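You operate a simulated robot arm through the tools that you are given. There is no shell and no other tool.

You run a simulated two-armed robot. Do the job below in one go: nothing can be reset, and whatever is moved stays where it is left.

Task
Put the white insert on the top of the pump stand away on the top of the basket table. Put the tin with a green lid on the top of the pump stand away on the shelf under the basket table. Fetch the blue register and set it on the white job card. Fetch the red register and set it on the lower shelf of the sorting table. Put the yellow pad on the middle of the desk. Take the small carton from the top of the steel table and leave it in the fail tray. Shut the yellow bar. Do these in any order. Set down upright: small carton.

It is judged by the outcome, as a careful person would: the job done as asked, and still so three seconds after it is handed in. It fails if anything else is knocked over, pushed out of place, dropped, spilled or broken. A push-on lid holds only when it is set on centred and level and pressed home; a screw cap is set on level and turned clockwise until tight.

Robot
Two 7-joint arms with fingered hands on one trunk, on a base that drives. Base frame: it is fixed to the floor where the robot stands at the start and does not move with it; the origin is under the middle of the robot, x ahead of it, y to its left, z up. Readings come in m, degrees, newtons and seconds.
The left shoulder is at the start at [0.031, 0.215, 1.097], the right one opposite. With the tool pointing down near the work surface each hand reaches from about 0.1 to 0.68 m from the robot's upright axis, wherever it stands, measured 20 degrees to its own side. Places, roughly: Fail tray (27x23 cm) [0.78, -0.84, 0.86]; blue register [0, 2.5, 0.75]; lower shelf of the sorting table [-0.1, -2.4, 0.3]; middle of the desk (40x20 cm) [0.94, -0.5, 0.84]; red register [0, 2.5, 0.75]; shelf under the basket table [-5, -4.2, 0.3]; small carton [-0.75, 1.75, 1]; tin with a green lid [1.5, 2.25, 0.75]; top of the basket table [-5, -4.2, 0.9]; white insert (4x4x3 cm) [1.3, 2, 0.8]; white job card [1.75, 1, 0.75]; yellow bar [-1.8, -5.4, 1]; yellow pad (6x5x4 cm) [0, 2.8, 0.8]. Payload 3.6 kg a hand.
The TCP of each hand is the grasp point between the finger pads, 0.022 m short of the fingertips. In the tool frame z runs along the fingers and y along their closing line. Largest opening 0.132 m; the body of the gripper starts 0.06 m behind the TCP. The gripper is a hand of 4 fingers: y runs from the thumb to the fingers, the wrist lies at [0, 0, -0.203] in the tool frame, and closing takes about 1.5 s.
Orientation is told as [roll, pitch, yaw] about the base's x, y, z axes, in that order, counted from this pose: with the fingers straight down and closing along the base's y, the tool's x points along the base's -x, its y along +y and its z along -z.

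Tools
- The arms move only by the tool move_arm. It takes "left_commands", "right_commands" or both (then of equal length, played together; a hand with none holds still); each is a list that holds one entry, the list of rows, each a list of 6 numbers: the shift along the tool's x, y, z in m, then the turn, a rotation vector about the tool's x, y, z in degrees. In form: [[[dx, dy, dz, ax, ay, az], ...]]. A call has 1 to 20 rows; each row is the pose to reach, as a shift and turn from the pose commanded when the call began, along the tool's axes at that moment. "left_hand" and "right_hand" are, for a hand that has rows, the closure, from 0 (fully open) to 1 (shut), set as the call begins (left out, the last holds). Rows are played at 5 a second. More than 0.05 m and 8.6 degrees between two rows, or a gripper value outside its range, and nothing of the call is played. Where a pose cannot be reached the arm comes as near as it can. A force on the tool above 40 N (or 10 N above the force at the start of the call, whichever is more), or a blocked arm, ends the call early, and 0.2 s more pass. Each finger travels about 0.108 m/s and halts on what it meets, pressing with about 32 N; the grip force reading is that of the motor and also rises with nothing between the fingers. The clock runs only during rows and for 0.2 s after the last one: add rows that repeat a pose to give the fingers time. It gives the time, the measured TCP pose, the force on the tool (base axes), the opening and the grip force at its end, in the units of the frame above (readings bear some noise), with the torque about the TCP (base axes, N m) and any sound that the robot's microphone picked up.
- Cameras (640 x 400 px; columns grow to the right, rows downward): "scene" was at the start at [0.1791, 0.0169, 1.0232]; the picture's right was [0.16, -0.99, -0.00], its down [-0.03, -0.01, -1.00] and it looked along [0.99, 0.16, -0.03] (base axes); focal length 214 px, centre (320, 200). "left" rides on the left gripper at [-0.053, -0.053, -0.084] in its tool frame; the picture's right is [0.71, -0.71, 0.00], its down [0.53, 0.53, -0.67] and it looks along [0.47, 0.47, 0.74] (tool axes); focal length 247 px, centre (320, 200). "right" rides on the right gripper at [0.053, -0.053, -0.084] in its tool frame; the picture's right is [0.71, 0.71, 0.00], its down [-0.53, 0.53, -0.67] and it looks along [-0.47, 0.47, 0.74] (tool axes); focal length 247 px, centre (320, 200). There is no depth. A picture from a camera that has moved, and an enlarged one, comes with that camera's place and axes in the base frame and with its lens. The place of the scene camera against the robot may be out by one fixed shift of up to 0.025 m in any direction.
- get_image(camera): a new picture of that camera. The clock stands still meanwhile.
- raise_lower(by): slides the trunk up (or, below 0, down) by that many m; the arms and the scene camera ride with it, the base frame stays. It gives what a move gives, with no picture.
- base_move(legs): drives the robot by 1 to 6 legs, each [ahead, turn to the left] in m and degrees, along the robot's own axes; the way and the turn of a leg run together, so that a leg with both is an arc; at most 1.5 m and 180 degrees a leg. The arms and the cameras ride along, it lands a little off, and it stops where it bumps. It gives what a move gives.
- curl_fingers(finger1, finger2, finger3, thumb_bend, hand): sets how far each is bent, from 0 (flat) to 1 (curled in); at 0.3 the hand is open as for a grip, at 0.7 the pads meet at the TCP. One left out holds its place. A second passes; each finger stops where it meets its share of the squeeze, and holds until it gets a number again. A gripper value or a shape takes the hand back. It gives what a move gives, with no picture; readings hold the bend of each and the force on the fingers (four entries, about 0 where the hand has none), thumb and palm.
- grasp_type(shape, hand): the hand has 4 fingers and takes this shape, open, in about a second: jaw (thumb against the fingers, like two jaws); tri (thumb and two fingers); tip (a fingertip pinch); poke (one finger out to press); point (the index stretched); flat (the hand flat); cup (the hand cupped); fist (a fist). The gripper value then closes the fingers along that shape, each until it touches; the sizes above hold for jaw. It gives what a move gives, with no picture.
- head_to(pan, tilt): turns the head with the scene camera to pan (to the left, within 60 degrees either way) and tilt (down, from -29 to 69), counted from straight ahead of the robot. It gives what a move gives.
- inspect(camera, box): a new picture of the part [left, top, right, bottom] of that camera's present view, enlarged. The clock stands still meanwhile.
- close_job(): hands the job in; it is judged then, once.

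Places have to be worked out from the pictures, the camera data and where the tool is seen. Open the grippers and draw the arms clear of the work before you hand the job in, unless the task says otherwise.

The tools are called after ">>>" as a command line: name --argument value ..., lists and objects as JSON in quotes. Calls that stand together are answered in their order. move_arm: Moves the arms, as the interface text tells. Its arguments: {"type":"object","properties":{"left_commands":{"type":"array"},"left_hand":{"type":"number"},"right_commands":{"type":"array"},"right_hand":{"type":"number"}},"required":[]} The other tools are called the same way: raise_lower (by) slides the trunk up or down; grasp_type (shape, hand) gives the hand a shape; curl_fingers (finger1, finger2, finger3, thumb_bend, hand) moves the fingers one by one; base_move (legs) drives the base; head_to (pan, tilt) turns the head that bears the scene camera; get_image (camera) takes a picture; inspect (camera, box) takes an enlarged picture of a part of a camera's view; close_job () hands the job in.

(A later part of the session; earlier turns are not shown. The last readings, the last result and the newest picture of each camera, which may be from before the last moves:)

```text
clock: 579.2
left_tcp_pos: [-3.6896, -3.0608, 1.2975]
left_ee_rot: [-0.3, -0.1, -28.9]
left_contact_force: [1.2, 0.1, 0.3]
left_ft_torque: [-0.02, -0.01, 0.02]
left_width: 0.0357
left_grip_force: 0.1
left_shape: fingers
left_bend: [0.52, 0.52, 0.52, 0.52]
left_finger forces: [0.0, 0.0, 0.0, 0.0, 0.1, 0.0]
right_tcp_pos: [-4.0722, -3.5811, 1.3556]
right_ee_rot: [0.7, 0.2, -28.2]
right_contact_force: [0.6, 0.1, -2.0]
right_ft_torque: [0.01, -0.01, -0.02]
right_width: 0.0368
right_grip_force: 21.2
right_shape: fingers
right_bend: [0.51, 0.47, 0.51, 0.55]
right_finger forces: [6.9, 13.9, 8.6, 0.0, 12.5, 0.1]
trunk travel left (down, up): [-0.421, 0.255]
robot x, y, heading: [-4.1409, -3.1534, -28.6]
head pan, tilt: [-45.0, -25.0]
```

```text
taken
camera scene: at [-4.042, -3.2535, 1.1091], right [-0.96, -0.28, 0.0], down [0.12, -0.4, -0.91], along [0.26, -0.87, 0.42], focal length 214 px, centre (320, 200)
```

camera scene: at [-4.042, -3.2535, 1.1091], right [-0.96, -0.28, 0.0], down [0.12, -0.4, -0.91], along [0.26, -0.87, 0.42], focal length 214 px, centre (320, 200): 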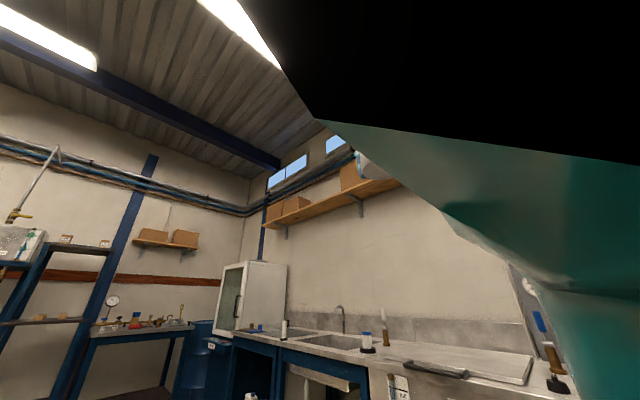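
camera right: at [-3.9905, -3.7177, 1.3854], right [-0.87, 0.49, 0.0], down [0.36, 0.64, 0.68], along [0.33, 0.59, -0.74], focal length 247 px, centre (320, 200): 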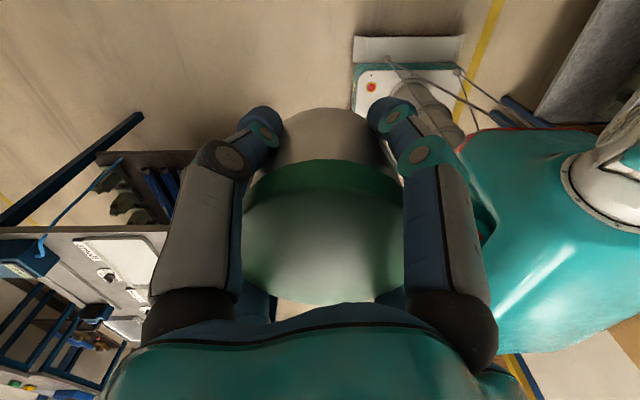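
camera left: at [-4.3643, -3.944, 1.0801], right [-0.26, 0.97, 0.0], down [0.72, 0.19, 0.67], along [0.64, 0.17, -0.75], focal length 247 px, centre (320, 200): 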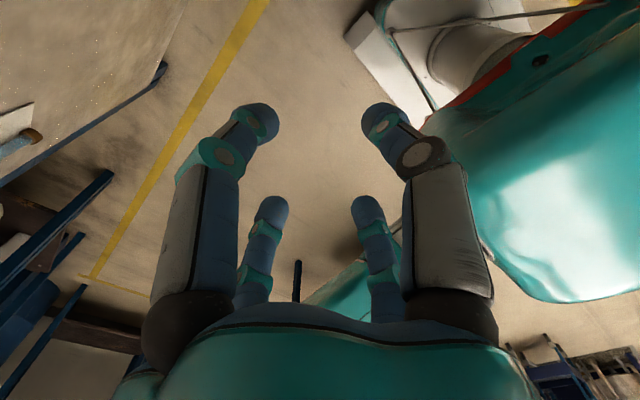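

Now the upper arm has come up near the head. From here I'll push the hand forward at this height.

>>> move_arm --right_commands '[[[-0.03, 0, 0, 0, 0, 0], [-0.06, 0, 0, 0, 0, 0], [-0.09, 0, 0, 0, 0, 0], [-0.12, 0, 0, 0, 0, 0], [-0.15, 0, 0, 0, 0, 0], [-0.18, 0, 0, 0, 0, 0], [-0.21, 0, 0, 0, 0, 0], [-0.24, 0, 0.01, 0, 0, 0], [-0.27, 0, 0.03, 0, 0, 0], [-0.3, 0, 0.05, 0, 0, 0], [-0.3, 0, 0.05, 0, 0, 0]]]'

>>> head_to --pan -35 --tilt 0

>>> get_image --camera "scene"

```text
clock: 581.6
left_tcp_pos: [-3.6892, -3.0601, 1.2976]
left_ee_rot: [-0.3, -0.2, -28.8]
left_contact_force: [1.0, -0.6, -0.1]
left_ft_torque: [0.04, 0.0, -0.02]
left_width: 0.0358
left_grip_force: 0.0
left_shape: fingers
left_bend: [0.52, 0.52, 0.52, 0.52]
left_finger forces: [0.0, 0.1, 0.1, 0.0, 0.1, 0.0]
right_tcp_pos: [-3.9327, -3.7, 1.258]
right_ee_rot: [0.7, 0.2, -28.2]
right_contact_force: [0.0, -0.2, -1.8]
right_ft_torque: [0.0, -0.01, 0.04]
right_width: 0.0364
right_grip_force: 20.4
right_shape: fingers
right_bend: [0.51, 0.47, 0.51, 0.55]
right_finger forces: [7.0, 14.1, 8.6, 0.1, 12.5, 0.0]
right hand out of reach, approached as far as the arm can: row 2, 3, 4, 5, 6, 7, 8, 9, 10, 11
trunk travel left (down, up): [-0.421, 0.255]
robot x, y, heading: [-4.1401, -3.1528, -28.6]
head pan, tilt: [-45.0, -25.0]
```

```text
clock: 582.5
left_tcp_pos: [-3.6893, -3.0597, 1.2992]
left_ee_rot: [-0.3, 0.0, -28.9]
left_contact_force: [-0.3, 0.1, -0.3]
left_ft_torque: [0.0, -0.03, 0.01]
left_width: 0.0354
left_grip_force: 0.1
left_shape: fingers
left_bend: [0.52, 0.52, 0.52, 0.52]
left_finger forces: [0.1, 0.1, 0.0, 0.0, 0.0, 0.0]
right_tcp_pos: [-3.932, -3.6997, 1.2573]
right_ee_rot: [0.7, 0.2, -28.1]
right_contact_force: [0.3, 0.8, -2.7]
right_ft_torque: [0.03, 0.05, 0.0]
right_width: 0.0363
right_grip_force: 21.1
right_shape: fingers
right_bend: [0.51, 0.47, 0.51, 0.55]
right_finger forces: [6.9, 14.1, 8.6, 0.0, 12.5, 0.0]
trunk travel left (down, up): [-0.421, 0.255]
robot x, y, heading: [-4.1413, -3.1477, -28.4]
head pan, tilt: [-35.0, 0.0]
```

```text
taken
camera scene: at [-4.022, -3.266, 1.0735], right [-0.9, -0.44, 0.0], down [0.0, 0.0, -1.0], along [0.44, -0.9, 0.0], focal length 214 px, centre (320, 200)
```

scene: 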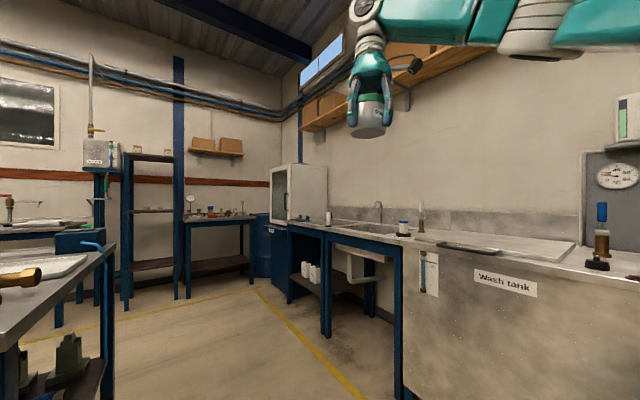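

The elbow stays locked while the fingers must point straight down. I'll tilt the hand (fingers toward my left) while lowering, so the forearm can come level and the elbow drop; the tin is firmly gripped with its lid held.

>>> move_arm --right_commands '[[[0, 0, 0.02, -6, 0, 0], [0, 0, 0.04, -12, 0, 0], [0, 0, 0.06, -18, 0, 0], [0, 0, 0.09, -24, 0, 0], [0, 0, 0.12, -30, 0, 0], [0, 0, 0.15, -36, 0, 0], [0, 0, 0.18, -42, 0, 0], [0, 0, 0.21, -48, 0, 0], [0, 0, 0.24, -54, 0, 0], [0, 0, 0.27, -58, 0, 0], [0, 0, 0.3, -58, 0, 0]]]'

>>> get_image --camera "scene"

```text
clock: 584.9
left_tcp_pos: [-3.69, -3.0611, 1.2977]
left_ee_rot: [-0.2, -0.2, -28.7]
left_contact_force: [0.3, -0.4, 0.4]
left_ft_torque: [0.05, -0.02, 0.01]
left_width: 0.036
left_grip_force: 0.1
left_shape: fingers
left_bend: [0.52, 0.52, 0.52, 0.52]
left_finger forces: [0.0, 0.0, 0.0, 0.0, 0.0, 0.0]
right_tcp_pos: [-4.0329, -3.6232, 1.0342]
right_ee_rot: [55.8, -0.2, -28.8]
right_contact_force: [-0.6, 1.0, -1.9]
right_ft_torque: [-0.02, 0.02, 0.01]
right_width: 0.0369
right_grip_force: 21.3
right_shape: fingers
right_bend: [0.51, 0.47, 0.51, 0.55]
right_finger forces: [7.2, 13.4, 8.7, 0.1, 12.8, 0.0]
right hand out of reach, approached as far as the arm can: row 8, 9, 10, 11
trunk travel left (down, up): [-0.421, 0.255]
robot x, y, heading: [-4.1379, -3.1513, -29.0]
head pan, tilt: [-35.0, 0.0]
```

```text
taken
camera scene: at [-4.0221, -3.2659, 1.0734], right [-0.9, -0.44, 0.0], down [0.0, 0.0, -1.0], along [0.44, -0.9, 0.0], focal length 214 px, centre (320, 200)
```

scene: 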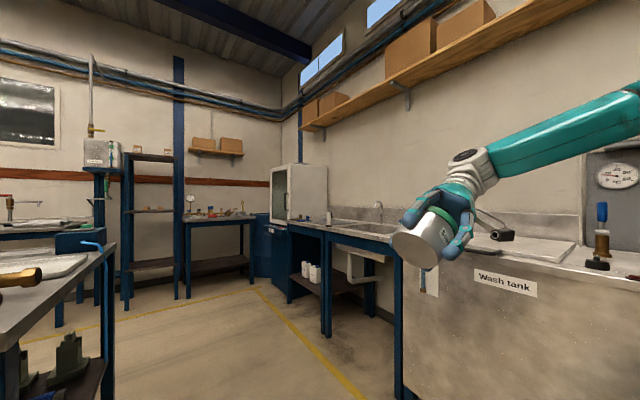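

That worked: the elbow moved down and out. I'll lower the hand in this tilted attitude by 25 cm, then rotate it upright again.

>>> move_arm --right_commands '[[[0, -0.025, 0.017, 0, 0, 0], [0, -0.05, 0.034, 0, 0, 0], [0, -0.075, 0.05, 0, 0, 0], [0, -0.1, 0.067, 0, 0, 0], [0, -0.125, 0.084, 0, 0, 0], [0, -0.15, 0.1, 0, 0, 0], [0, -0.175, 0.118, 0, 0, 0], [0, -0.2073, 0.1398, 0, 0, 0], [0, -0.2073, 0.1398, 0, 0, 0]]]'

>>> get_image --camera "scene"

```text
clock: 587.1
left_tcp_pos: [-3.6847, -3.0599, 1.2959]
left_ee_rot: [-0.4, 0.0, -28.8]
left_contact_force: [0.5, -0.3, 0.2]
left_ft_torque: [0.0, 0.02, -0.01]
left_width: 0.0357
left_grip_force: 0.0
left_shape: fingers
left_bend: [0.52, 0.52, 0.52, 0.52]
left_finger forces: [0.1, 0.0, 0.1, 0.0, 0.0, 0.0]
right_tcp_pos: [-4.1729, -3.5987, 0.722]
right_ee_rot: [50.9, 17.7, -34.7]
right_contact_force: [-0.1, 0.1, -1.9]
right_ft_torque: [0.0, 0.05, 0.06]
right_width: 0.0355
right_grip_force: 21.1
right_shape: fingers
right_bend: [0.51, 0.47, 0.51, 0.55]
right_finger forces: [7.7, 12.4, 9.2, 0.0, 13.5, 0.0]
right hand out of reach, approached as far as the arm can: row 1, 2, 3, 4, 5, 6, 7, 8
trunk travel left (down, up): [-0.421, 0.255]
robot x, y, heading: [-4.1413, -3.1528, -28.8]
head pan, tilt: [-35.0, 0.0]
stopped in row 9 (right hand): the arm was blocked; the commanded pose is now the measured one
```

```text
taken
camera scene: at [-4.0182, -3.2656, 1.0731], right [-0.9, -0.44, 0.0], down [0.0, 0.0, -1.0], along [0.44, -0.9, 0.0], focal length 214 px, centre (320, 200)
```

scene: 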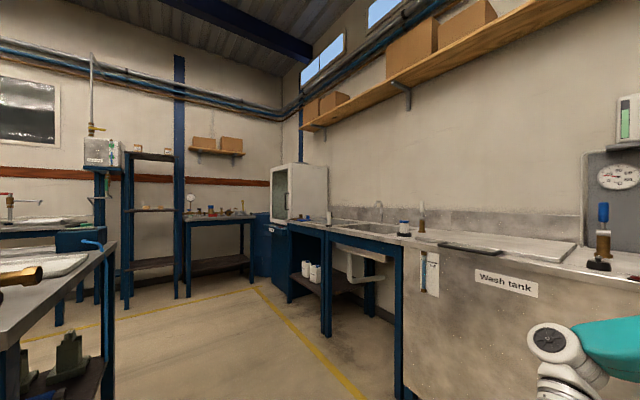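

The arm is down low beside me with the elbow dropped. I'll move the hand forward and rotate it back upright.

>>> move_arm --right_commands '[[[-0.025, 0, 0, 5, 0, 0], [-0.05, 0, 0, 10, 0, 0], [-0.075, 0, 0, 15, 0, 0], [-0.1, 0, 0, 20, 0, 0], [-0.125, 0, 0, 25, 0, 0], [-0.15, 0, 0, 30, 0, 0], [-0.175, 0, 0, 35, 0, 0], [-0.2, 0, 0, 40, 0, 0], [-0.2, 0, 0, 45, 0, 0], [-0.2, 0, 0, 51, 0, 0], [-0.2, 0, 0, 51, 0, 0]]]'

>>> get_image --camera "scene"

```text
clock: 589.5
left_tcp_pos: [-3.69, -3.0604, 1.298]
left_ee_rot: [-0.3, -0.1, -29.0]
left_contact_force: [0.5, -0.4, 1.4]
left_ft_torque: [0.01, 0.01, -0.05]
left_width: 0.0355
left_grip_force: 0.0
left_shape: fingers
left_bend: [0.52, 0.52, 0.52, 0.52]
left_finger forces: [0.0, 0.0, 0.0, 0.1, 0.0, 0.1]
right_tcp_pos: [-4.0178, -3.7069, 0.6628]
right_ee_rot: [0.1, 17.5, -34.6]
right_contact_force: [-0.2, 0.2, -2.4]
right_ft_torque: [-0.02, -0.02, 0.0]
right_width: 0.0357
right_grip_force: 20.9
right_shape: fingers
right_bend: [0.51, 0.47, 0.51, 0.55]
right_finger forces: [7.5, 12.7, 9.1, 0.0, 12.5, 0.0]
trunk travel left (down, up): [-0.421, 0.255]
robot x, y, heading: [-4.1403, -3.1505, -28.7]
head pan, tilt: [-35.0, 0.0]
```

```text
taken
camera scene: at [-4.0221, -3.2661, 1.0734], right [-0.9, -0.44, 0.0], down [0.0, 0.0, -1.0], along [0.44, -0.9, 0.0], focal length 214 px, centre (320, 200)
```

scene: 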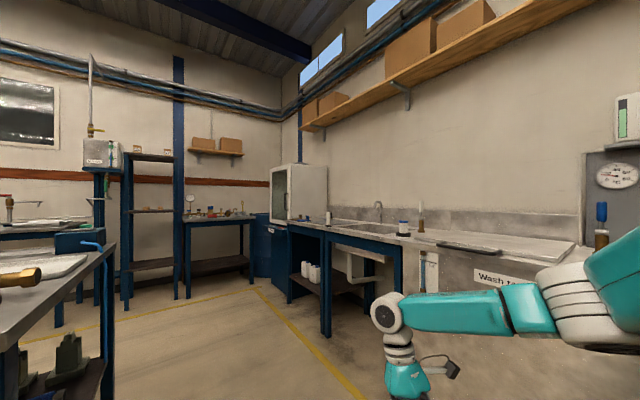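

The right arm is restored: low, elbow out, no limits flagged. I'll take out the remaining pitch.

>>> move_arm --right_commands '[[[0, 0, 0, 0, -6, 0], [0, 0, 0, 0, -12, 0], [0, 0, 0, 0, -17.5, 0], [0, 0, 0, 0, -17.5, 0]]]'

>>> get_image --camera "right"

```text
clock: 590.5
left_tcp_pos: [-3.6884, -3.0611, 1.299]
left_ee_rot: [-0.1, -0.1, -28.9]
left_contact_force: [-0.3, 1.1, -0.2]
left_ft_torque: [0.01, -0.01, 0.01]
left_width: 0.0356
left_grip_force: 0.0
left_shape: fingers
left_bend: [0.52, 0.52, 0.52, 0.52]
left_finger forces: [0.0, 0.0, 0.1, 0.0, 0.0, 0.0]
right_tcp_pos: [-4.0172, -3.707, 0.6612]
right_ee_rot: [0.3, 0.0, -34.7]
right_contact_force: [-0.4, -0.2, -2.5]
right_ft_torque: [0.0, -0.01, 0.04]
right_width: 0.0357
right_grip_force: 21.0
right_shape: fingers
right_bend: [0.51, 0.47, 0.51, 0.55]
right_finger forces: [7.6, 12.6, 9.0, 0.0, 12.4, 0.1]
trunk travel left (down, up): [-0.421, 0.255]
robot x, y, heading: [-4.1395, -3.1447, -28.4]
head pan, tilt: [-35.0, 0.0]
```

```text
taken
camera right: at [-4.0908, -3.719, 0.7455], right [-0.18, 0.98, 0.0], down [0.73, 0.13, 0.67], along [0.66, 0.12, -0.74], focal length 247 px, centre (320, 200)
```

right: 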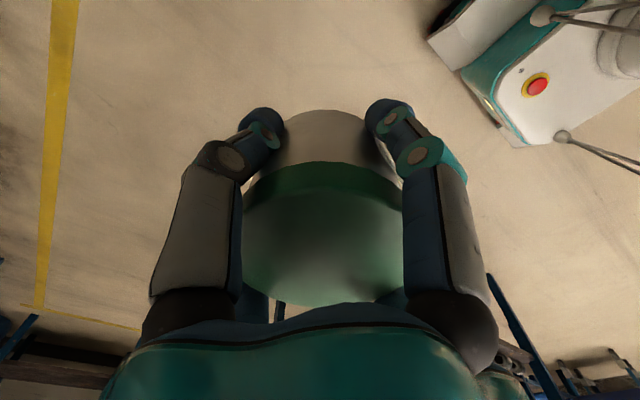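

Now I'll bring the hand to a relaxed position in front (about 0.47 m ahead, 0.23 m right).

>>> move_arm --right_commands '[[[-0.013, 0.035, 0, 0, 0, -1], [-0.026, 0.07, 0, 0, 0, -2], [-0.039, 0.105, 0, 0, 0, -3], [-0.052, 0.14, 0, 0, 0, -4], [-0.065, 0.175, 0, 0, 0, -5], [-0.0775, 0.2094, 0, 0, 0, -6], [-0.0775, 0.2094, 0, 0, 0, -6]]]'

>>> get_image --camera "scene"

```text
clock: 592.1
left_tcp_pos: [-3.6907, -3.0608, 1.3]
left_ee_rot: [0.0, -0.1, -29.0]
left_contact_force: [0.1, -0.5, 0.4]
left_ft_torque: [-0.02, -0.04, 0.02]
left_width: 0.0356
left_grip_force: 0.1
left_shape: fingers
left_bend: [0.52, 0.52, 0.52, 0.52]
left_finger forces: [0.0, 0.0, 0.1, 0.0, 0.1, 0.1]
right_tcp_pos: [-3.8326, -3.5797, 0.6611]
right_ee_rot: [0.2, 0.1, -28.7]
right_contact_force: [-0.5, -0.4, -2.6]
right_ft_torque: [-0.04, 0.01, 0.01]
right_width: 0.0357
right_grip_force: 20.5
right_shape: fingers
right_bend: [0.51, 0.47, 0.51, 0.55]
right_finger forces: [7.6, 12.5, 9.0, 0.1, 12.2, 0.0]
trunk travel left (down, up): [-0.421, 0.255]
robot x, y, heading: [-4.1406, -3.1479, -28.8]
head pan, tilt: [-35.0, 0.0]
```

```text
taken
camera scene: at [-4.0221, -3.2662, 1.0734], right [-0.9, -0.44, 0.0], down [0.0, 0.0, -1.0], along [0.44, -0.9, 0.0], focal length 214 px, centre (320, 200)
```

scene: 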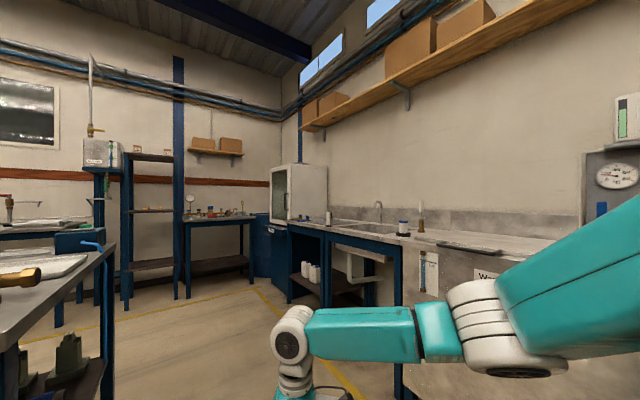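

The arm is normal again. Now I'll turn right in steps to face the basket table squarely.

>>> base_move --legs '[[0, -30]]'

>>> base_move --legs '[[0, -30]]'

>>> base_move --legs '[[0, -30]]'

>>> head_to --pan -15 --tilt 25

>>> get_image --camera "scene"

```text
clock: 594.0
left_tcp_pos: [-3.7069, -3.298, 1.2989]
left_ee_rot: [-0.2, 0.0, -59.1]
left_contact_force: [-0.3, 0.5, -0.5]
left_ft_torque: [0.0, -0.02, -0.02]
left_width: 0.0361
left_grip_force: 0.0
left_shape: fingers
left_bend: [0.52, 0.52, 0.52, 0.52]
left_finger forces: [0.0, 0.0, 0.1, 0.0, 0.0, 0.1]
right_tcp_pos: [-4.0892, -3.6752, 0.6599]
right_ee_rot: [0.2, 0.0, -58.8]
right_contact_force: [0.8, -0.4, -2.7]
right_ft_torque: [0.02, 0.0, 0.02]
right_width: 0.0356
right_grip_force: 20.6
right_shape: fingers
right_bend: [0.51, 0.47, 0.51, 0.56]
right_finger forces: [7.5, 12.4, 8.9, 0.0, 12.2, 0.0]
trunk travel left (down, up): [-0.421, 0.255]
robot x, y, heading: [-4.1178, -3.1357, -59.0]
head pan, tilt: [-35.0, 0.0]
```

```text
clock: 595.9
left_tcp_pos: [-3.8444, -3.4873, 1.2983]
left_ee_rot: [-0.3, -0.2, -89.1]
left_contact_force: [0.4, -0.6, 0.3]
left_ft_torque: [0.01, 0.02, -0.01]
left_width: 0.0355
left_grip_force: 0.0
left_shape: fingers
left_bend: [0.52, 0.52, 0.52, 0.52]
left_finger forces: [0.1, 0.0, 0.0, 0.0, 0.1, 0.0]
right_tcp_pos: [-4.3638, -3.6211, 0.661]
right_ee_rot: [0.2, 0.0, -88.8]
right_contact_force: [-0.2, -0.4, -2.4]
right_ft_torque: [-0.02, -0.01, 0.03]
right_width: 0.0356
right_grip_force: 20.4
right_shape: fingers
right_bend: [0.51, 0.47, 0.51, 0.56]
right_finger forces: [7.0, 12.3, 8.8, 0.1, 12.6, 0.0]
trunk travel left (down, up): [-0.421, 0.255]
robot x, y, heading: [-4.0971, -3.1343, -88.6]
head pan, tilt: [-35.0, 0.0]
```

```text
clock: 597.8
left_tcp_pos: [-4.0533, -3.5678, 1.2997]
left_ee_rot: [-0.1, 0.0, -119.2]
left_contact_force: [0.1, 0.1, -0.2]
left_ft_torque: [0.02, -0.01, 0.04]
left_width: 0.0359
left_grip_force: 0.1
left_shape: fingers
left_bend: [0.52, 0.52, 0.52, 0.52]
left_finger forces: [0.0, 0.1, 0.0, 0.1, 0.0, 0.1]
right_tcp_pos: [-4.5704, -3.4233, 0.6611]
right_ee_rot: [0.1, 0.2, -118.8]
right_contact_force: [0.2, 0.1, -2.0]
right_ft_torque: [0.0, 0.0, -0.02]
right_width: 0.0351
right_grip_force: 19.9
right_shape: fingers
right_bend: [0.51, 0.47, 0.51, 0.56]
right_finger forces: [6.7, 12.3, 8.7, 0.0, 12.7, 0.0]
trunk travel left (down, up): [-0.421, 0.255]
robot x, y, heading: [-4.0779, -3.151, -118.6]
head pan, tilt: [-35.0, 0.0]
```

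```text
clock: 598.7
left_tcp_pos: [-4.0517, -3.5665, 1.2998]
left_ee_rot: [-0.2, -0.1, -119.2]
left_contact_force: [-0.1, -0.1, 0.4]
left_ft_torque: [-0.01, -0.04, 0.02]
left_width: 0.0356
left_grip_force: 0.1
left_shape: fingers
left_bend: [0.52, 0.52, 0.52, 0.52]
left_finger forces: [0.1, 0.0, 0.0, 0.1, 0.0, 0.1]
right_tcp_pos: [-4.5702, -3.4224, 0.6618]
right_ee_rot: [0.3, 0.0, -118.8]
right_contact_force: [0.4, 0.5, -2.0]
right_ft_torque: [0.02, 0.01, -0.01]
right_width: 0.0352
right_grip_force: 20.2
right_shape: fingers
right_bend: [0.51, 0.47, 0.51, 0.56]
right_finger forces: [6.6, 12.5, 8.6, 0.1, 13.0, 0.0]
trunk travel left (down, up): [-0.421, 0.255]
robot x, y, heading: [-4.0781, -3.1528, -118.6]
head pan, tilt: [-15.0, 25.0]
```

```text
taken
camera scene: at [-4.167, -3.2819, 1.033], right [-0.72, 0.69, 0.0], down [0.29, 0.31, -0.91], along [-0.63, -0.66, -0.42], focal length 214 px, centre (320, 200)
```

scene: 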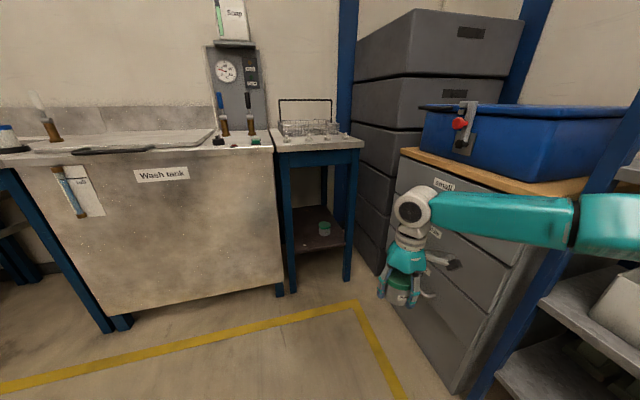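

The elbow side is close to the drawers, so I'll shift the base a little left while approaching: turn left 7°, drive 0.35 m, then straighten.

>>> base_move --legs '[[0, 9], [0.4, 0], [0, -9]]'

>>> head_to --pan -15 --tilt 40

>>> get_image --camera "scene"

```text
clock: 602.5
left_tcp_pos: [-4.1859, -3.9344, 1.3004]
left_ee_rot: [-0.2, -0.1, -119.4]
left_contact_force: [-0.4, -0.2, -0.6]
left_ft_torque: [0.0, 0.0, 0.0]
left_width: 0.036
left_grip_force: 0.0
left_shape: fingers
left_bend: [0.52, 0.52, 0.52, 0.52]
left_finger forces: [0.0, 0.0, 0.0, 0.0, 0.0, 0.0]
right_tcp_pos: [-4.705, -3.7886, 0.6622]
right_ee_rot: [0.2, 0.1, -119.1]
right_contact_force: [0.0, -0.3, -2.3]
right_ft_torque: [0.0, 0.02, 0.0]
right_width: 0.0355
right_grip_force: 20.3
right_shape: fingers
right_bend: [0.51, 0.47, 0.51, 0.56]
right_finger forces: [6.4, 12.4, 8.6, 0.0, 12.6, 0.0]
trunk travel left (down, up): [-0.421, 0.255]
robot x, y, heading: [-4.2005, -3.528, -119.2]
head pan, tilt: [-15.0, 25.0]
```

```text
clock: 603.3
left_tcp_pos: [-4.1858, -3.9354, 1.3007]
left_ee_rot: [-0.3, -0.1, -119.4]
left_contact_force: [0.4, -0.5, 0.3]
left_ft_torque: [-0.01, 0.01, 0.04]
left_width: 0.0355
left_grip_force: 0.1
left_shape: fingers
left_bend: [0.52, 0.52, 0.52, 0.52]
left_finger forces: [0.0, 0.0, 0.1, 0.0, 0.0, 0.0]
right_tcp_pos: [-4.7033, -3.7897, 0.6622]
right_ee_rot: [0.2, 0.0, -119.1]
right_contact_force: [-0.2, -0.1, -2.5]
right_ft_torque: [0.05, 0.0, -0.02]
right_width: 0.0354
right_grip_force: 20.4
right_shape: fingers
right_bend: [0.51, 0.47, 0.51, 0.56]
right_finger forces: [6.5, 12.5, 8.7, 0.0, 12.6, 0.0]
trunk travel left (down, up): [-0.421, 0.255]
robot x, y, heading: [-4.2014, -3.521, -119.1]
head pan, tilt: [-15.0, 40.0]
```

```text
taken
camera scene: at [-4.2858, -3.6499, 1.0097], right [-0.72, 0.69, 0.0], down [0.45, 0.46, -0.77], along [-0.53, -0.55, -0.64], focal length 214 px, centre (320, 200)
```

scene: 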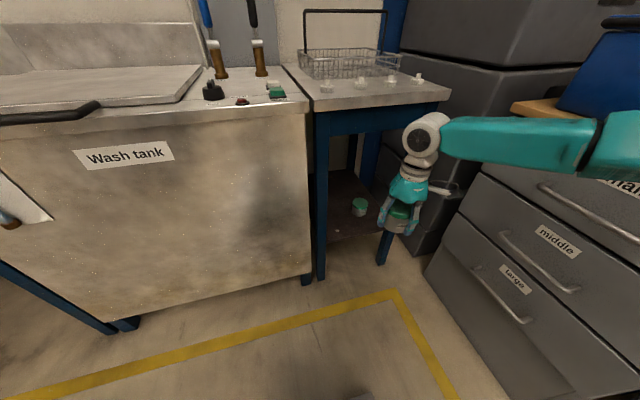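

The hand is in front of the opening. I'll raise the hand 6 cm relative to the body, shift 2 cm left, and lower the trunk 28 cm so the tin rides at z≈0.44.

>>> move_arm --right_commands '[[[0, 0.01, -0.03, 0, 0, 0], [0, 0.02, -0.06, 0, 0, 0], [0, 0.02, -0.06, 0, 0, 0]]]'

>>> raise_lower --by -0.28

>>> get_image --camera "scene"

>>> get_image --camera "right"

```text
clock: 604.1
left_tcp_pos: [-4.1874, -3.935, 1.3002]
left_ee_rot: [-0.1, -0.2, -119.5]
left_contact_force: [0.5, 0.5, -0.9]
left_ft_torque: [-0.05, 0.01, 0.0]
left_width: 0.0356
left_grip_force: 0.0
left_shape: fingers
left_bend: [0.52, 0.52, 0.52, 0.52]
left_finger forces: [0.0, 0.0, 0.1, 0.1, 0.0, 0.1]
right_tcp_pos: [-4.6873, -3.7987, 0.721]
right_ee_rot: [0.2, 0.0, -119.2]
right_contact_force: [0.3, -0.3, -2.3]
right_ft_torque: [-0.01, 0.0, -0.04]
right_width: 0.0354
right_grip_force: 19.9
right_shape: fingers
right_bend: [0.51, 0.47, 0.51, 0.56]
right_finger forces: [6.5, 12.5, 8.5, 0.1, 12.7, 0.0]
trunk travel left (down, up): [-0.421, 0.255]
robot x, y, heading: [-4.1989, -3.5242, -119.0]
head pan, tilt: [-15.0, 40.0]
```

```text
clock: 606.9
left_tcp_pos: [-4.1863, -3.9348, 1.0205]
left_ee_rot: [-0.2, -0.2, -119.5]
left_contact_force: [0.0, 0.4, -0.7]
left_ft_torque: [0.02, 0.0, 0.02]
left_width: 0.0358
left_grip_force: 0.0
left_shape: fingers
left_bend: [0.52, 0.52, 0.52, 0.52]
left_finger forces: [0.0, 0.1, 0.0, 0.1, 0.0, 0.0]
right_tcp_pos: [-4.687, -3.7985, 0.4426]
right_ee_rot: [0.3, 0.0, -119.1]
right_contact_force: [0.2, -0.2, -2.5]
right_ft_torque: [0.04, 0.01, 0.0]
right_width: 0.0354
right_grip_force: 19.9
right_shape: fingers
right_bend: [0.51, 0.47, 0.51, 0.56]
right_finger forces: [6.4, 12.7, 8.6, 0.1, 12.5, 0.0]
trunk travel left (down, up): [-0.141, 0.535]
robot x, y, heading: [-4.1984, -3.5213, -118.9]
head pan, tilt: [-15.0, 40.0]
```

```text
taken
camera scene: at [-4.2886, -3.6543, 0.7185], right [-0.72, 0.69, 0.0], down [0.45, 0.46, -0.77], along [-0.53, -0.55, -0.64], focal length 214 px, centre (320, 200)
```

scene: 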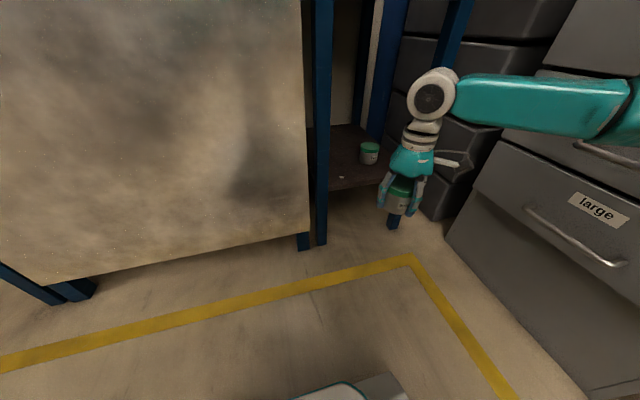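

```text
taken
camera right: at [-4.7067, -3.7247, 0.5271], right [0.96, 0.27, 0.0], down [0.2, -0.71, 0.67], along [0.19, -0.64, -0.74], focal length 247 px, centre (320, 200)
```

right: 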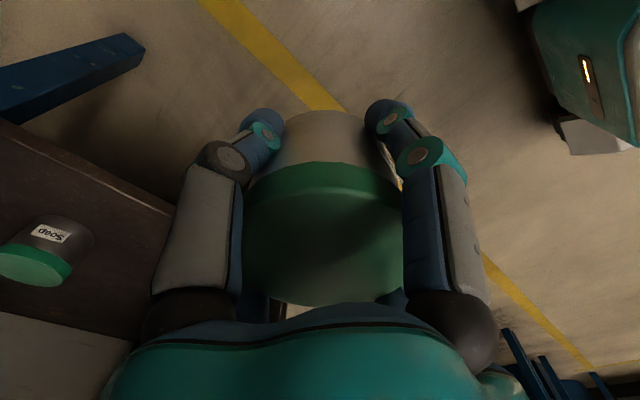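

The forearm would swing into the right table leg this way. I'll use a straighter arm instead: back off, lower the trunk fully while keeping the hand height, and extend the hand further forward.

>>> base_move --legs '[[-0.12, 0]]'

>>> move_arm --right_commands '[[[-0.01, 0, -0.035, 0, 0, 0], [-0.02, 0, -0.07, 0, 0, 0], [-0.03, 0, -0.105, 0, 0, 0], [-0.04, 0, -0.14, 0, 0, 0], [-0.04, 0, -0.14, 0, 0, 0]]]'

>>> raise_lower --by -0.135

>>> move_arm --right_commands '[[[-0.015, 0, 0, 0, 0, 0], [-0.03, 0, 0, 0, 0, 0], [-0.045, 0, 0, 0, 0, 0], [-0.06, 0, 0, 0, 0, 0], [-0.06, 0, 0, 0, 0, 0]]]'

>>> get_image --camera "scene"

```text
clock: 608.1
left_tcp_pos: [-4.1266, -3.8286, 1.0211]
left_ee_rot: [-0.2, -0.2, -119.4]
left_contact_force: [-0.5, 0.0, -0.4]
left_ft_torque: [0.03, 0.03, -0.02]
left_width: 0.0357
left_grip_force: 0.1
left_shape: fingers
left_bend: [0.52, 0.52, 0.52, 0.52]
left_finger forces: [0.0, 0.0, 0.0, 0.0, 0.1, 0.0]
right_tcp_pos: [-4.6265, -3.6916, 0.4429]
right_ee_rot: [0.2, 0.0, -119.0]
right_contact_force: [-0.4, 0.6, -2.5]
right_ft_torque: [0.02, -0.01, -0.04]
right_width: 0.0353
right_grip_force: 20.2
right_shape: fingers
right_bend: [0.51, 0.47, 0.51, 0.56]
right_finger forces: [6.5, 12.7, 8.7, 0.1, 12.6, 0.0]
trunk travel left (down, up): [-0.141, 0.535]
robot x, y, heading: [-4.144, -3.418, -118.6]
head pan, tilt: [-15.0, 40.0]
```

```text
clock: 609.4
left_tcp_pos: [-4.1272, -3.8278, 1.0222]
left_ee_rot: [-0.2, -0.1, -119.4]
left_contact_force: [-0.2, 0.1, 0.0]
left_ft_torque: [0.02, -0.01, -0.03]
left_width: 0.0356
left_grip_force: 0.1
left_shape: fingers
left_bend: [0.52, 0.52, 0.52, 0.52]
left_finger forces: [0.0, 0.1, 0.1, 0.0, 0.1, 0.1]
right_tcp_pos: [-4.6491, -3.7283, 0.5829]
right_ee_rot: [0.3, 0.0, -119.0]
right_contact_force: [0.5, 0.5, -2.4]
right_ft_torque: [0.02, -0.02, -0.02]
right_width: 0.0349
right_grip_force: 20.6
right_shape: fingers
right_bend: [0.51, 0.47, 0.51, 0.56]
right_finger forces: [6.5, 12.8, 8.7, 0.0, 12.4, 0.0]
trunk travel left (down, up): [-0.141, 0.535]
robot x, y, heading: [-4.144, -3.4179, -118.9]
head pan, tilt: [-15.0, 40.0]
```

```text
clock: 611.0
left_tcp_pos: [-4.1272, -3.8279, 0.8875]
left_ee_rot: [-0.3, -0.1, -119.5]
left_contact_force: [-0.3, -0.4, -0.1]
left_ft_torque: [-0.01, 0.01, -0.01]
left_width: 0.0358
left_grip_force: 0.0
left_shape: fingers
left_bend: [0.52, 0.52, 0.52, 0.52]
left_finger forces: [0.1, 0.0, 0.1, 0.1, 0.0, 0.1]
right_tcp_pos: [-4.6474, -3.7271, 0.449]
right_ee_rot: [0.4, -0.1, -119.1]
right_contact_force: [0.3, -0.1, -2.2]
right_ft_torque: [0.0, -0.02, 0.0]
right_width: 0.0352
right_grip_force: 20.5
right_shape: fingers
right_bend: [0.51, 0.47, 0.51, 0.56]
right_finger forces: [6.6, 12.9, 8.6, 0.1, 12.3, 0.0]
trunk travel left (down, up): [-0.006, 0.67]
robot x, y, heading: [-4.144, -3.4152, -119.0]
head pan, tilt: [-15.0, 40.0]
```

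```text
clock: 612.2
left_tcp_pos: [-4.127, -3.8283, 0.8867]
left_ee_rot: [-0.2, -0.1, -119.4]
left_contact_force: [-0.1, -0.1, 0.0]
left_ft_torque: [-0.01, 0.03, -0.05]
left_width: 0.0357
left_grip_force: 0.1
left_shape: fingers
left_bend: [0.52, 0.52, 0.52, 0.52]
left_finger forces: [0.1, 0.1, 0.0, 0.0, 0.0, 0.0]
right_tcp_pos: [-4.6768, -3.7798, 0.4475]
right_ee_rot: [0.2, 0.1, -119.1]
right_contact_force: [-0.7, -0.1, -2.1]
right_ft_torque: [0.01, 0.04, 0.0]
right_width: 0.0351
right_grip_force: 19.9
right_shape: fingers
right_bend: [0.51, 0.47, 0.51, 0.56]
right_finger forces: [6.5, 12.9, 8.7, 0.0, 12.4, 0.0]
trunk travel left (down, up): [-0.006, 0.67]
robot x, y, heading: [-4.143, -3.4157, -119.1]
head pan, tilt: [-15.0, 40.0]
```

```text
taken
camera scene: at [-4.2301, -3.549, 0.5819], right [-0.72, 0.69, 0.0], down [0.45, 0.46, -0.77], along [-0.53, -0.55, -0.64], focal length 214 px, centre (320, 200)
```

scene: 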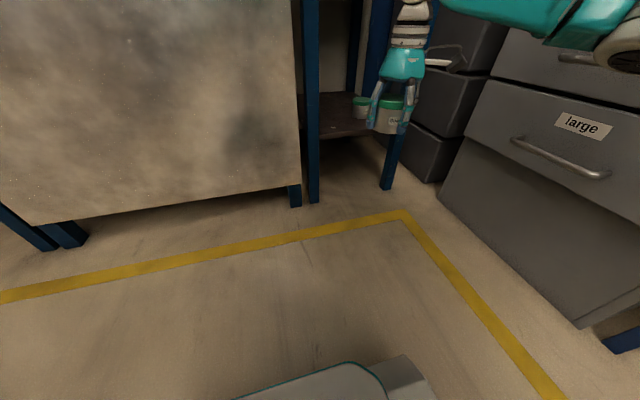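

The arm is now straighter (elbow 20 cm back, 17 cm right of the wrist). I'll raise the hand 1 cm and drive forward 0.33 m so the tin goes in over the shelf.

>>> move_arm --right_commands '[[[0, 0, -0.006, 0, 0, 0], [0, 0, -0.012, 0, 0, 0]]]'

>>> base_move --legs '[[0.2, 0]]'

>>> head_to --pan -15 --tilt 15

>>> get_image --camera "scene"

>>> get_image --camera "right"

```text
clock: 612.8
left_tcp_pos: [-4.1266, -3.8282, 0.8858]
left_ee_rot: [-0.2, 0.0, -119.4]
left_contact_force: [0.1, -0.6, 0.0]
left_ft_torque: [-0.01, 0.02, 0.03]
left_width: 0.0359
left_grip_force: 0.1
left_shape: fingers
left_bend: [0.52, 0.52, 0.52, 0.52]
left_finger forces: [0.1, 0.0, 0.0, 0.0, 0.0, 0.1]
right_tcp_pos: [-4.6773, -3.7796, 0.4601]
right_ee_rot: [0.2, 0.0, -119.1]
right_contact_force: [1.1, 0.4, -2.1]
right_ft_torque: [0.0, 0.01, 0.0]
right_width: 0.0354
right_grip_force: 20.1
right_shape: fingers
right_bend: [0.51, 0.47, 0.51, 0.56]
right_finger forces: [6.5, 12.8, 8.6, 0.0, 12.3, 0.0]
trunk travel left (down, up): [-0.006, 0.67]
robot x, y, heading: [-4.1422, -3.4185, -119.0]
head pan, tilt: [-15.0, 40.0]
```

```text
clock: 614.4
left_tcp_pos: [-4.227, -4.0048, 0.886]
left_ee_rot: [-0.2, 0.0, -119.6]
left_contact_force: [-0.8, 0.1, -0.2]
left_ft_torque: [0.03, 0.02, 0.02]
left_width: 0.0358
left_grip_force: 0.0
left_shape: fingers
left_bend: [0.52, 0.52, 0.52, 0.52]
left_finger forces: [0.0, 0.0, 0.1, 0.0, 0.0, 0.1]
right_tcp_pos: [-4.777, -3.9532, 0.4595]
right_ee_rot: [0.2, 0.0, -119.3]
right_contact_force: [0.3, 0.0, -1.0]
right_ft_torque: [0.01, 0.01, 0.02]
right_width: 0.035
right_grip_force: 20.2
right_shape: fingers
right_bend: [0.51, 0.47, 0.51, 0.56]
right_finger forces: [6.5, 13.0, 8.6, 0.0, 12.2, 0.1]
trunk travel left (down, up): [-0.006, 0.67]
robot x, y, heading: [-4.2407, -3.592, -119.3]
head pan, tilt: [-15.0, 40.0]
```

```text
clock: 615.3
left_tcp_pos: [-4.2275, -4.0041, 0.8864]
left_ee_rot: [-0.2, -0.2, -119.6]
left_contact_force: [0.4, 0.1, -0.3]
left_ft_torque: [0.01, -0.02, 0.0]
left_width: 0.0358
left_grip_force: 0.1
left_shape: fingers
left_bend: [0.52, 0.52, 0.52, 0.52]
left_finger forces: [0.0, 0.0, 0.0, 0.0, 0.0, 0.0]
right_tcp_pos: [-4.7758, -3.9537, 0.46]
right_ee_rot: [0.2, 0.0, -119.3]
right_contact_force: [0.1, -0.2, -3.2]
right_ft_torque: [0.02, 0.05, 0.02]
right_width: 0.035
right_grip_force: 19.9
right_shape: fingers
right_bend: [0.51, 0.47, 0.51, 0.56]
right_finger forces: [6.4, 13.0, 8.6, 0.0, 12.2, 0.0]
trunk travel left (down, up): [-0.006, 0.67]
robot x, y, heading: [-4.24, -3.588, -119.3]
head pan, tilt: [-15.0, 15.0]
```

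```text
taken
camera scene: at [-4.3344, -3.7307, 0.6213], right [-0.72, 0.7, 0.0], down [0.18, 0.19, -0.97], along [-0.67, -0.69, -0.26], focal length 214 px, centre (320, 200)
```

scene: 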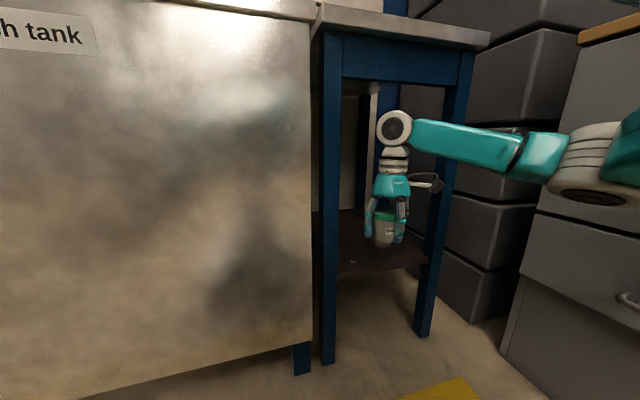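

```text
taken
camera right: at [-4.7961, -3.879, 0.5449], right [0.96, 0.27, 0.0], down [0.2, -0.71, 0.67], along [0.18, -0.64, -0.74], focal length 247 px, centre (320, 200)
```

right: 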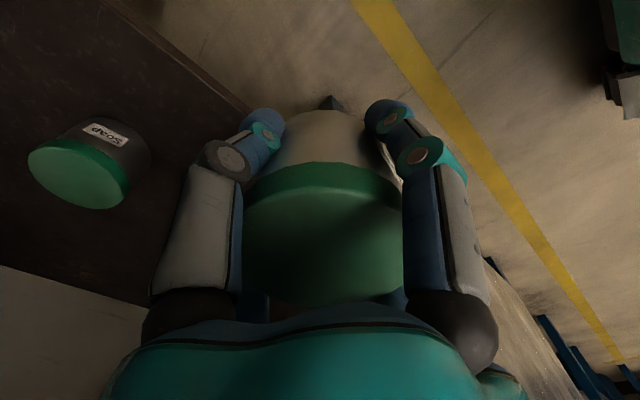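

The hand is passing well between the legs. I'll drive the remaining 14 cm in.

>>> base_move --legs '[[0.14, 0]]'

>>> get_image --camera "scene"

>>> get_image --camera "right"

```text
clock: 616.6
left_tcp_pos: [-4.2981, -4.128, 0.8874]
left_ee_rot: [-0.2, -0.2, -119.8]
left_contact_force: [0.2, 0.0, 0.2]
left_ft_torque: [0.01, 0.0, -0.02]
left_width: 0.0357
left_grip_force: 0.0
left_shape: fingers
left_bend: [0.52, 0.52, 0.52, 0.52]
left_finger forces: [0.1, 0.0, 0.0, 0.0, 0.0, 0.0]
right_tcp_pos: [-4.8473, -4.0759, 0.4605]
right_ee_rot: [0.2, 0.0, -119.4]
right_contact_force: [0.3, 0.3, -1.5]
right_ft_torque: [0.0, 0.01, 0.02]
right_width: 0.0351
right_grip_force: 20.3
right_shape: fingers
right_bend: [0.51, 0.47, 0.51, 0.56]
right_finger forces: [6.5, 13.0, 8.6, 0.0, 12.2, 0.1]
trunk travel left (down, up): [-0.006, 0.67]
robot x, y, heading: [-4.3111, -3.7164, -119.5]
head pan, tilt: [-15.0, 15.0]
```

```text
taken
camera scene: at [-4.4043, -3.8544, 0.6214], right [-0.71, 0.7, 0.0], down [0.18, 0.19, -0.97], along [-0.68, -0.69, -0.26], focal length 214 px, centre (320, 200)
```

scene: 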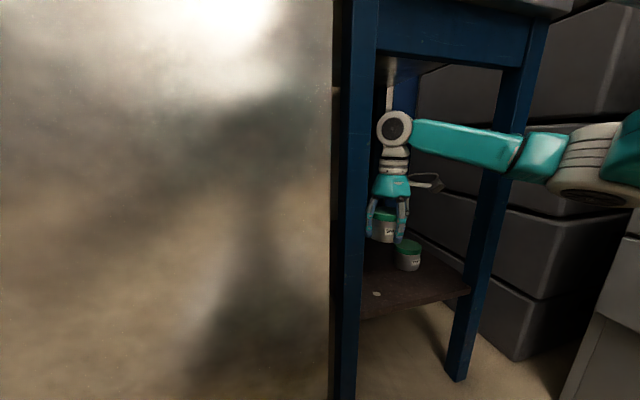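

```text
taken
camera right: at [-4.8663, -4.0015, 0.5449], right [0.96, 0.27, 0.0], down [0.2, -0.72, 0.67], along [0.18, -0.65, -0.74], focal length 247 px, centre (320, 200)
```

right: 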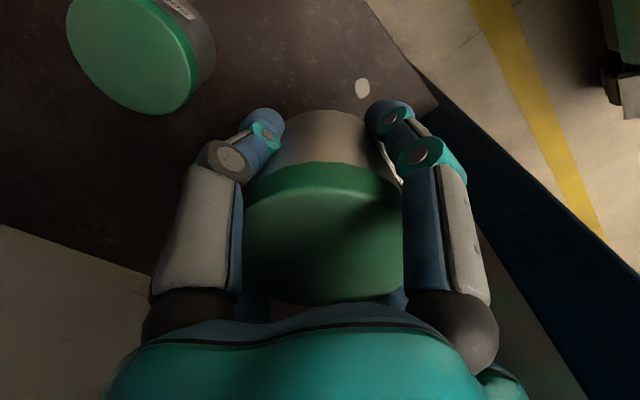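

The tin is over a free spot: 4 cm from the other tin, 8 cm from the leg. I'll lower it to just above the shelf.

>>> move_arm --right_commands '[[[0, 0, 0.02, 0, 0, 0], [0, 0, 0.04, 0, 0, 0], [0, 0, 0.06, 0, 0, 0], [0, 0, 0.07, 0, 0, 0], [0, 0, 0.07, 0, 0, 0]]]'

>>> move_arm --right_commands '[[[0, 0, 0.003, 0, 0, 0], [0, 0, 0.006, 0, 0, 0], [0, 0, 0.008, 0, 0, 0], [0, 0, 0.008, 0, 0, 0]]]'

```text
clock: 617.8
left_tcp_pos: [-4.2978, -4.1274, 0.8879]
left_ee_rot: [-0.2, -0.2, -119.8]
left_contact_force: [-0.3, 0.6, -0.2]
left_ft_torque: [0.02, 0.0, 0.01]
left_width: 0.0357
left_grip_force: 0.1
left_shape: fingers
left_bend: [0.52, 0.52, 0.52, 0.52]
left_finger forces: [0.1, 0.0, 0.0, 0.0, 0.0, 0.1]
right_tcp_pos: [-4.8473, -4.0742, 0.3906]
right_ee_rot: [0.2, 0.0, -119.4]
right_contact_force: [0.1, 0.4, -2.1]
right_ft_torque: [-0.03, -0.01, 0.0]
right_width: 0.0352
right_grip_force: 20.2
right_shape: fingers
right_bend: [0.51, 0.47, 0.51, 0.56]
right_finger forces: [6.4, 13.0, 8.6, 0.0, 12.1, 0.1]
trunk travel left (down, up): [-0.006, 0.67]
robot x, y, heading: [-4.3054, -3.7178, -119.3]
head pan, tilt: [-15.0, 15.0]
```

```text
clock: 618.8
left_tcp_pos: [-4.2967, -4.1269, 0.8877]
left_ee_rot: [-0.2, -0.2, -119.8]
left_contact_force: [0.3, 0.5, -0.2]
left_ft_torque: [-0.02, -0.03, -0.01]
left_width: 0.0357
left_grip_force: 0.0
left_shape: fingers
left_bend: [0.52, 0.52, 0.52, 0.52]
left_finger forces: [0.1, 0.0, 0.0, 0.1, 0.0, 0.0]
right_tcp_pos: [-4.8465, -4.0765, 0.3833]
right_ee_rot: [0.2, 0.0, -119.4]
right_contact_force: [-0.5, 0.9, -2.3]
right_ft_torque: [0.0, 0.0, 0.0]
right_width: 0.0347
right_grip_force: 21.0
right_shape: fingers
right_bend: [0.51, 0.47, 0.51, 0.56]
right_finger forces: [6.6, 13.1, 8.6, 0.1, 12.2, 0.0]
trunk travel left (down, up): [-0.006, 0.67]
robot x, y, heading: [-4.3104, -3.7167, -119.3]
head pan, tilt: [-15.0, 15.0]
```

Still carrying the weight; creeping further down.

>>> move_arm --right_commands '[[[0, 0, 0.003, 0, 0, 0], [0, 0, 0.006, 0, 0, 0], [0, 0, 0.008, 0, 0, 0], [0, 0, 0.008, 0, 0, 0]]]'

>>> get_image --camera "right"

```text
clock: 619.8
left_tcp_pos: [-4.2971, -4.1278, 0.887]
left_ee_rot: [-0.2, -0.2, -119.7]
left_contact_force: [0.4, 0.0, 0.4]
left_ft_torque: [-0.02, 0.01, -0.03]
left_width: 0.0358
left_grip_force: 0.0
left_shape: fingers
left_bend: [0.52, 0.52, 0.52, 0.52]
left_finger forces: [0.0, 0.0, 0.0, 0.0, 0.1, 0.0]
right_tcp_pos: [-4.8455, -4.0761, 0.376]
right_ee_rot: [0.2, -0.1, -119.4]
right_contact_force: [0.3, -0.5, -2.2]
right_ft_torque: [0.05, -0.02, 0.0]
right_width: 0.0349
right_grip_force: 19.9
right_shape: fingers
right_bend: [0.51, 0.47, 0.51, 0.56]
right_finger forces: [6.4, 13.0, 8.5, 0.0, 12.3, 0.0]
trunk travel left (down, up): [-0.006, 0.67]
robot x, y, heading: [-4.3124, -3.7178, -119.5]
head pan, tilt: [-15.0, 15.0]
```

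```text
taken
camera right: at [-4.8662, -4.002, 0.4601], right [0.96, 0.27, 0.0], down [0.2, -0.72, 0.67], along [0.18, -0.65, -0.74], focal length 247 px, centre (320, 200)
```

right: 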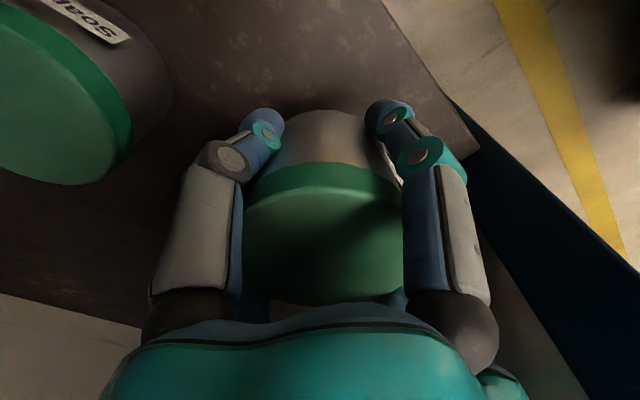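

>>> move_arm --right_commands '[[[0, 0, 0.003, 0, 0, 0], [0, 0, 0.006, 0, 0, 0], [0, 0, 0.009, 0, 0, 0], [0, 0, 0.009, 0, 0, 0]]]'

>>> move_arm --right_commands '[[[0, 0, 0.003, 0, 0, 0], [0, 0, 0.006, 0, 0, 0], [0, 0, 0.006, 0, 0, 0]]]'

```text
clock: 620.8
left_tcp_pos: [-4.2982, -4.1272, 0.8863]
left_ee_rot: [-0.1, -0.2, -119.7]
left_contact_force: [-0.4, -0.4, 0.3]
left_ft_torque: [-0.03, -0.01, 0.02]
left_width: 0.0354
left_grip_force: 0.0
left_shape: fingers
left_bend: [0.52, 0.52, 0.52, 0.52]
left_finger forces: [0.1, 0.0, 0.0, 0.1, 0.1, 0.0]
right_tcp_pos: [-4.8465, -4.0751, 0.3654]
right_ee_rot: [0.2, 0.0, -119.4]
right_contact_force: [-0.5, 0.1, -2.0]
right_ft_torque: [0.05, 0.03, 0.0]
right_width: 0.0352
right_grip_force: 20.3
right_shape: fingers
right_bend: [0.51, 0.47, 0.51, 0.56]
right_finger forces: [6.6, 13.0, 8.6, 0.1, 12.3, 0.0]
trunk travel left (down, up): [-0.006, 0.67]
robot x, y, heading: [-4.3107, -3.7168, -119.4]
head pan, tilt: [-15.0, 15.0]
```

```text
clock: 621.6
left_tcp_pos: [-4.2969, -4.128, 0.8866]
left_ee_rot: [-0.2, -0.2, -119.9]
left_contact_force: [0.6, 0.1, 0.0]
left_ft_torque: [-0.02, 0.0, 0.01]
left_width: 0.0357
left_grip_force: 0.0
left_shape: fingers
left_bend: [0.52, 0.52, 0.52, 0.52]
left_finger forces: [0.1, 0.0, 0.0, 0.0, 0.0, 0.0]
right_tcp_pos: [-4.846, -4.0754, 0.3598]
right_ee_rot: [0.2, 0.0, -119.4]
right_contact_force: [0.2, 0.0, -3.0]
right_ft_torque: [0.0, 0.02, 0.01]
right_width: 0.0348
right_grip_force: 19.7
right_shape: fingers
right_bend: [0.51, 0.47, 0.51, 0.56]
right_finger forces: [6.5, 12.9, 8.6, 0.1, 12.3, 0.0]
trunk travel left (down, up): [-0.006, 0.67]
robot x, y, heading: [-4.313, -3.7111, -119.1]
head pan, tilt: [-15.0, 15.0]
```

The shelf must be nearer to 0.30; continuing in small steps.

>>> move_arm --right_commands '[[[0, 0, 0.003, 0, 0, 0], [0, 0, 0.006, 0, 0, 0], [0, 0, 0.008, 0, 0, 0], [0, 0, 0.008, 0, 0, 0]]]'

>>> move_arm --right_commands '[[[0, 0, 0.002, 0, 0, 0], [0, 0, 0.004, 0, 0, 0], [0, 0, 0.006, 0, 0, 0], [0, 0, 0.006, 0, 0, 0]]]'

```text
clock: 622.6
left_tcp_pos: [-4.298, -4.1277, 0.8885]
left_ee_rot: [-0.2, -0.2, -119.8]
left_contact_force: [0.8, -0.1, -0.4]
left_ft_torque: [0.02, -0.02, 0.0]
left_width: 0.0358
left_grip_force: 0.0
left_shape: fingers
left_bend: [0.52, 0.52, 0.52, 0.52]
left_finger forces: [0.0, 0.0, 0.1, 0.1, 0.0, 0.1]
right_tcp_pos: [-4.8462, -4.0748, 0.3525]
right_ee_rot: [0.2, 0.0, -119.4]
right_contact_force: [0.1, -0.6, -2.5]
right_ft_torque: [0.01, 0.0, 0.01]
right_width: 0.0351
right_grip_force: 20.3
right_shape: fingers
right_bend: [0.51, 0.47, 0.51, 0.56]
right_finger forces: [6.5, 13.1, 8.7, 0.0, 12.3, 0.0]
trunk travel left (down, up): [-0.006, 0.67]
robot x, y, heading: [-4.3075, -3.7171, -119.4]
head pan, tilt: [-15.0, 15.0]
```

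```text
clock: 623.6
left_tcp_pos: [-4.2986, -4.1285, 0.8871]
left_ee_rot: [-0.2, -0.1, -119.7]
left_contact_force: [-0.1, -0.5, -0.1]
left_ft_torque: [0.01, -0.01, 0.0]
left_width: 0.0357
left_grip_force: 0.1
left_shape: fingers
left_bend: [0.52, 0.52, 0.52, 0.52]
left_finger forces: [0.0, 0.1, 0.0, 0.1, 0.0, 0.0]
right_tcp_pos: [-4.8469, -4.0746, 0.3459]
right_ee_rot: [0.1, -0.1, -119.3]
right_contact_force: [0.6, 0.6, -2.3]
right_ft_torque: [0.04, 0.0, -0.01]
right_width: 0.0353
right_grip_force: 20.6
right_shape: fingers
right_bend: [0.51, 0.47, 0.51, 0.56]
right_finger forces: [6.5, 13.0, 8.6, 0.0, 12.1, 0.0]
trunk travel left (down, up): [-0.006, 0.67]
robot x, y, heading: [-4.3105, -3.7151, -119.3]
head pan, tilt: [-15.0, 15.0]
```

I'll check the gap visually.

>>> inspect --camera "scene" --box '[340, 170, 500, 320]'

```text
2.67 times, centred on (420, 245) of scene
camera zoom: at [-4.4043, -3.8544, 0.6214], right [-0.71, 0.7, 0.0], down [0.18, 0.19, -0.97], along [-0.68, -0.69, -0.26], focal length 572 px, centre (53, 80)
```

zoom: 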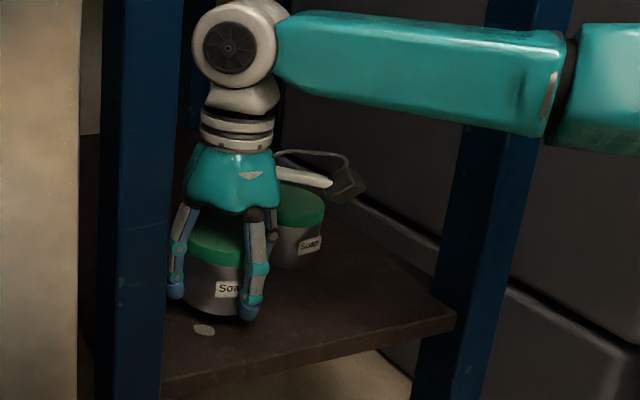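

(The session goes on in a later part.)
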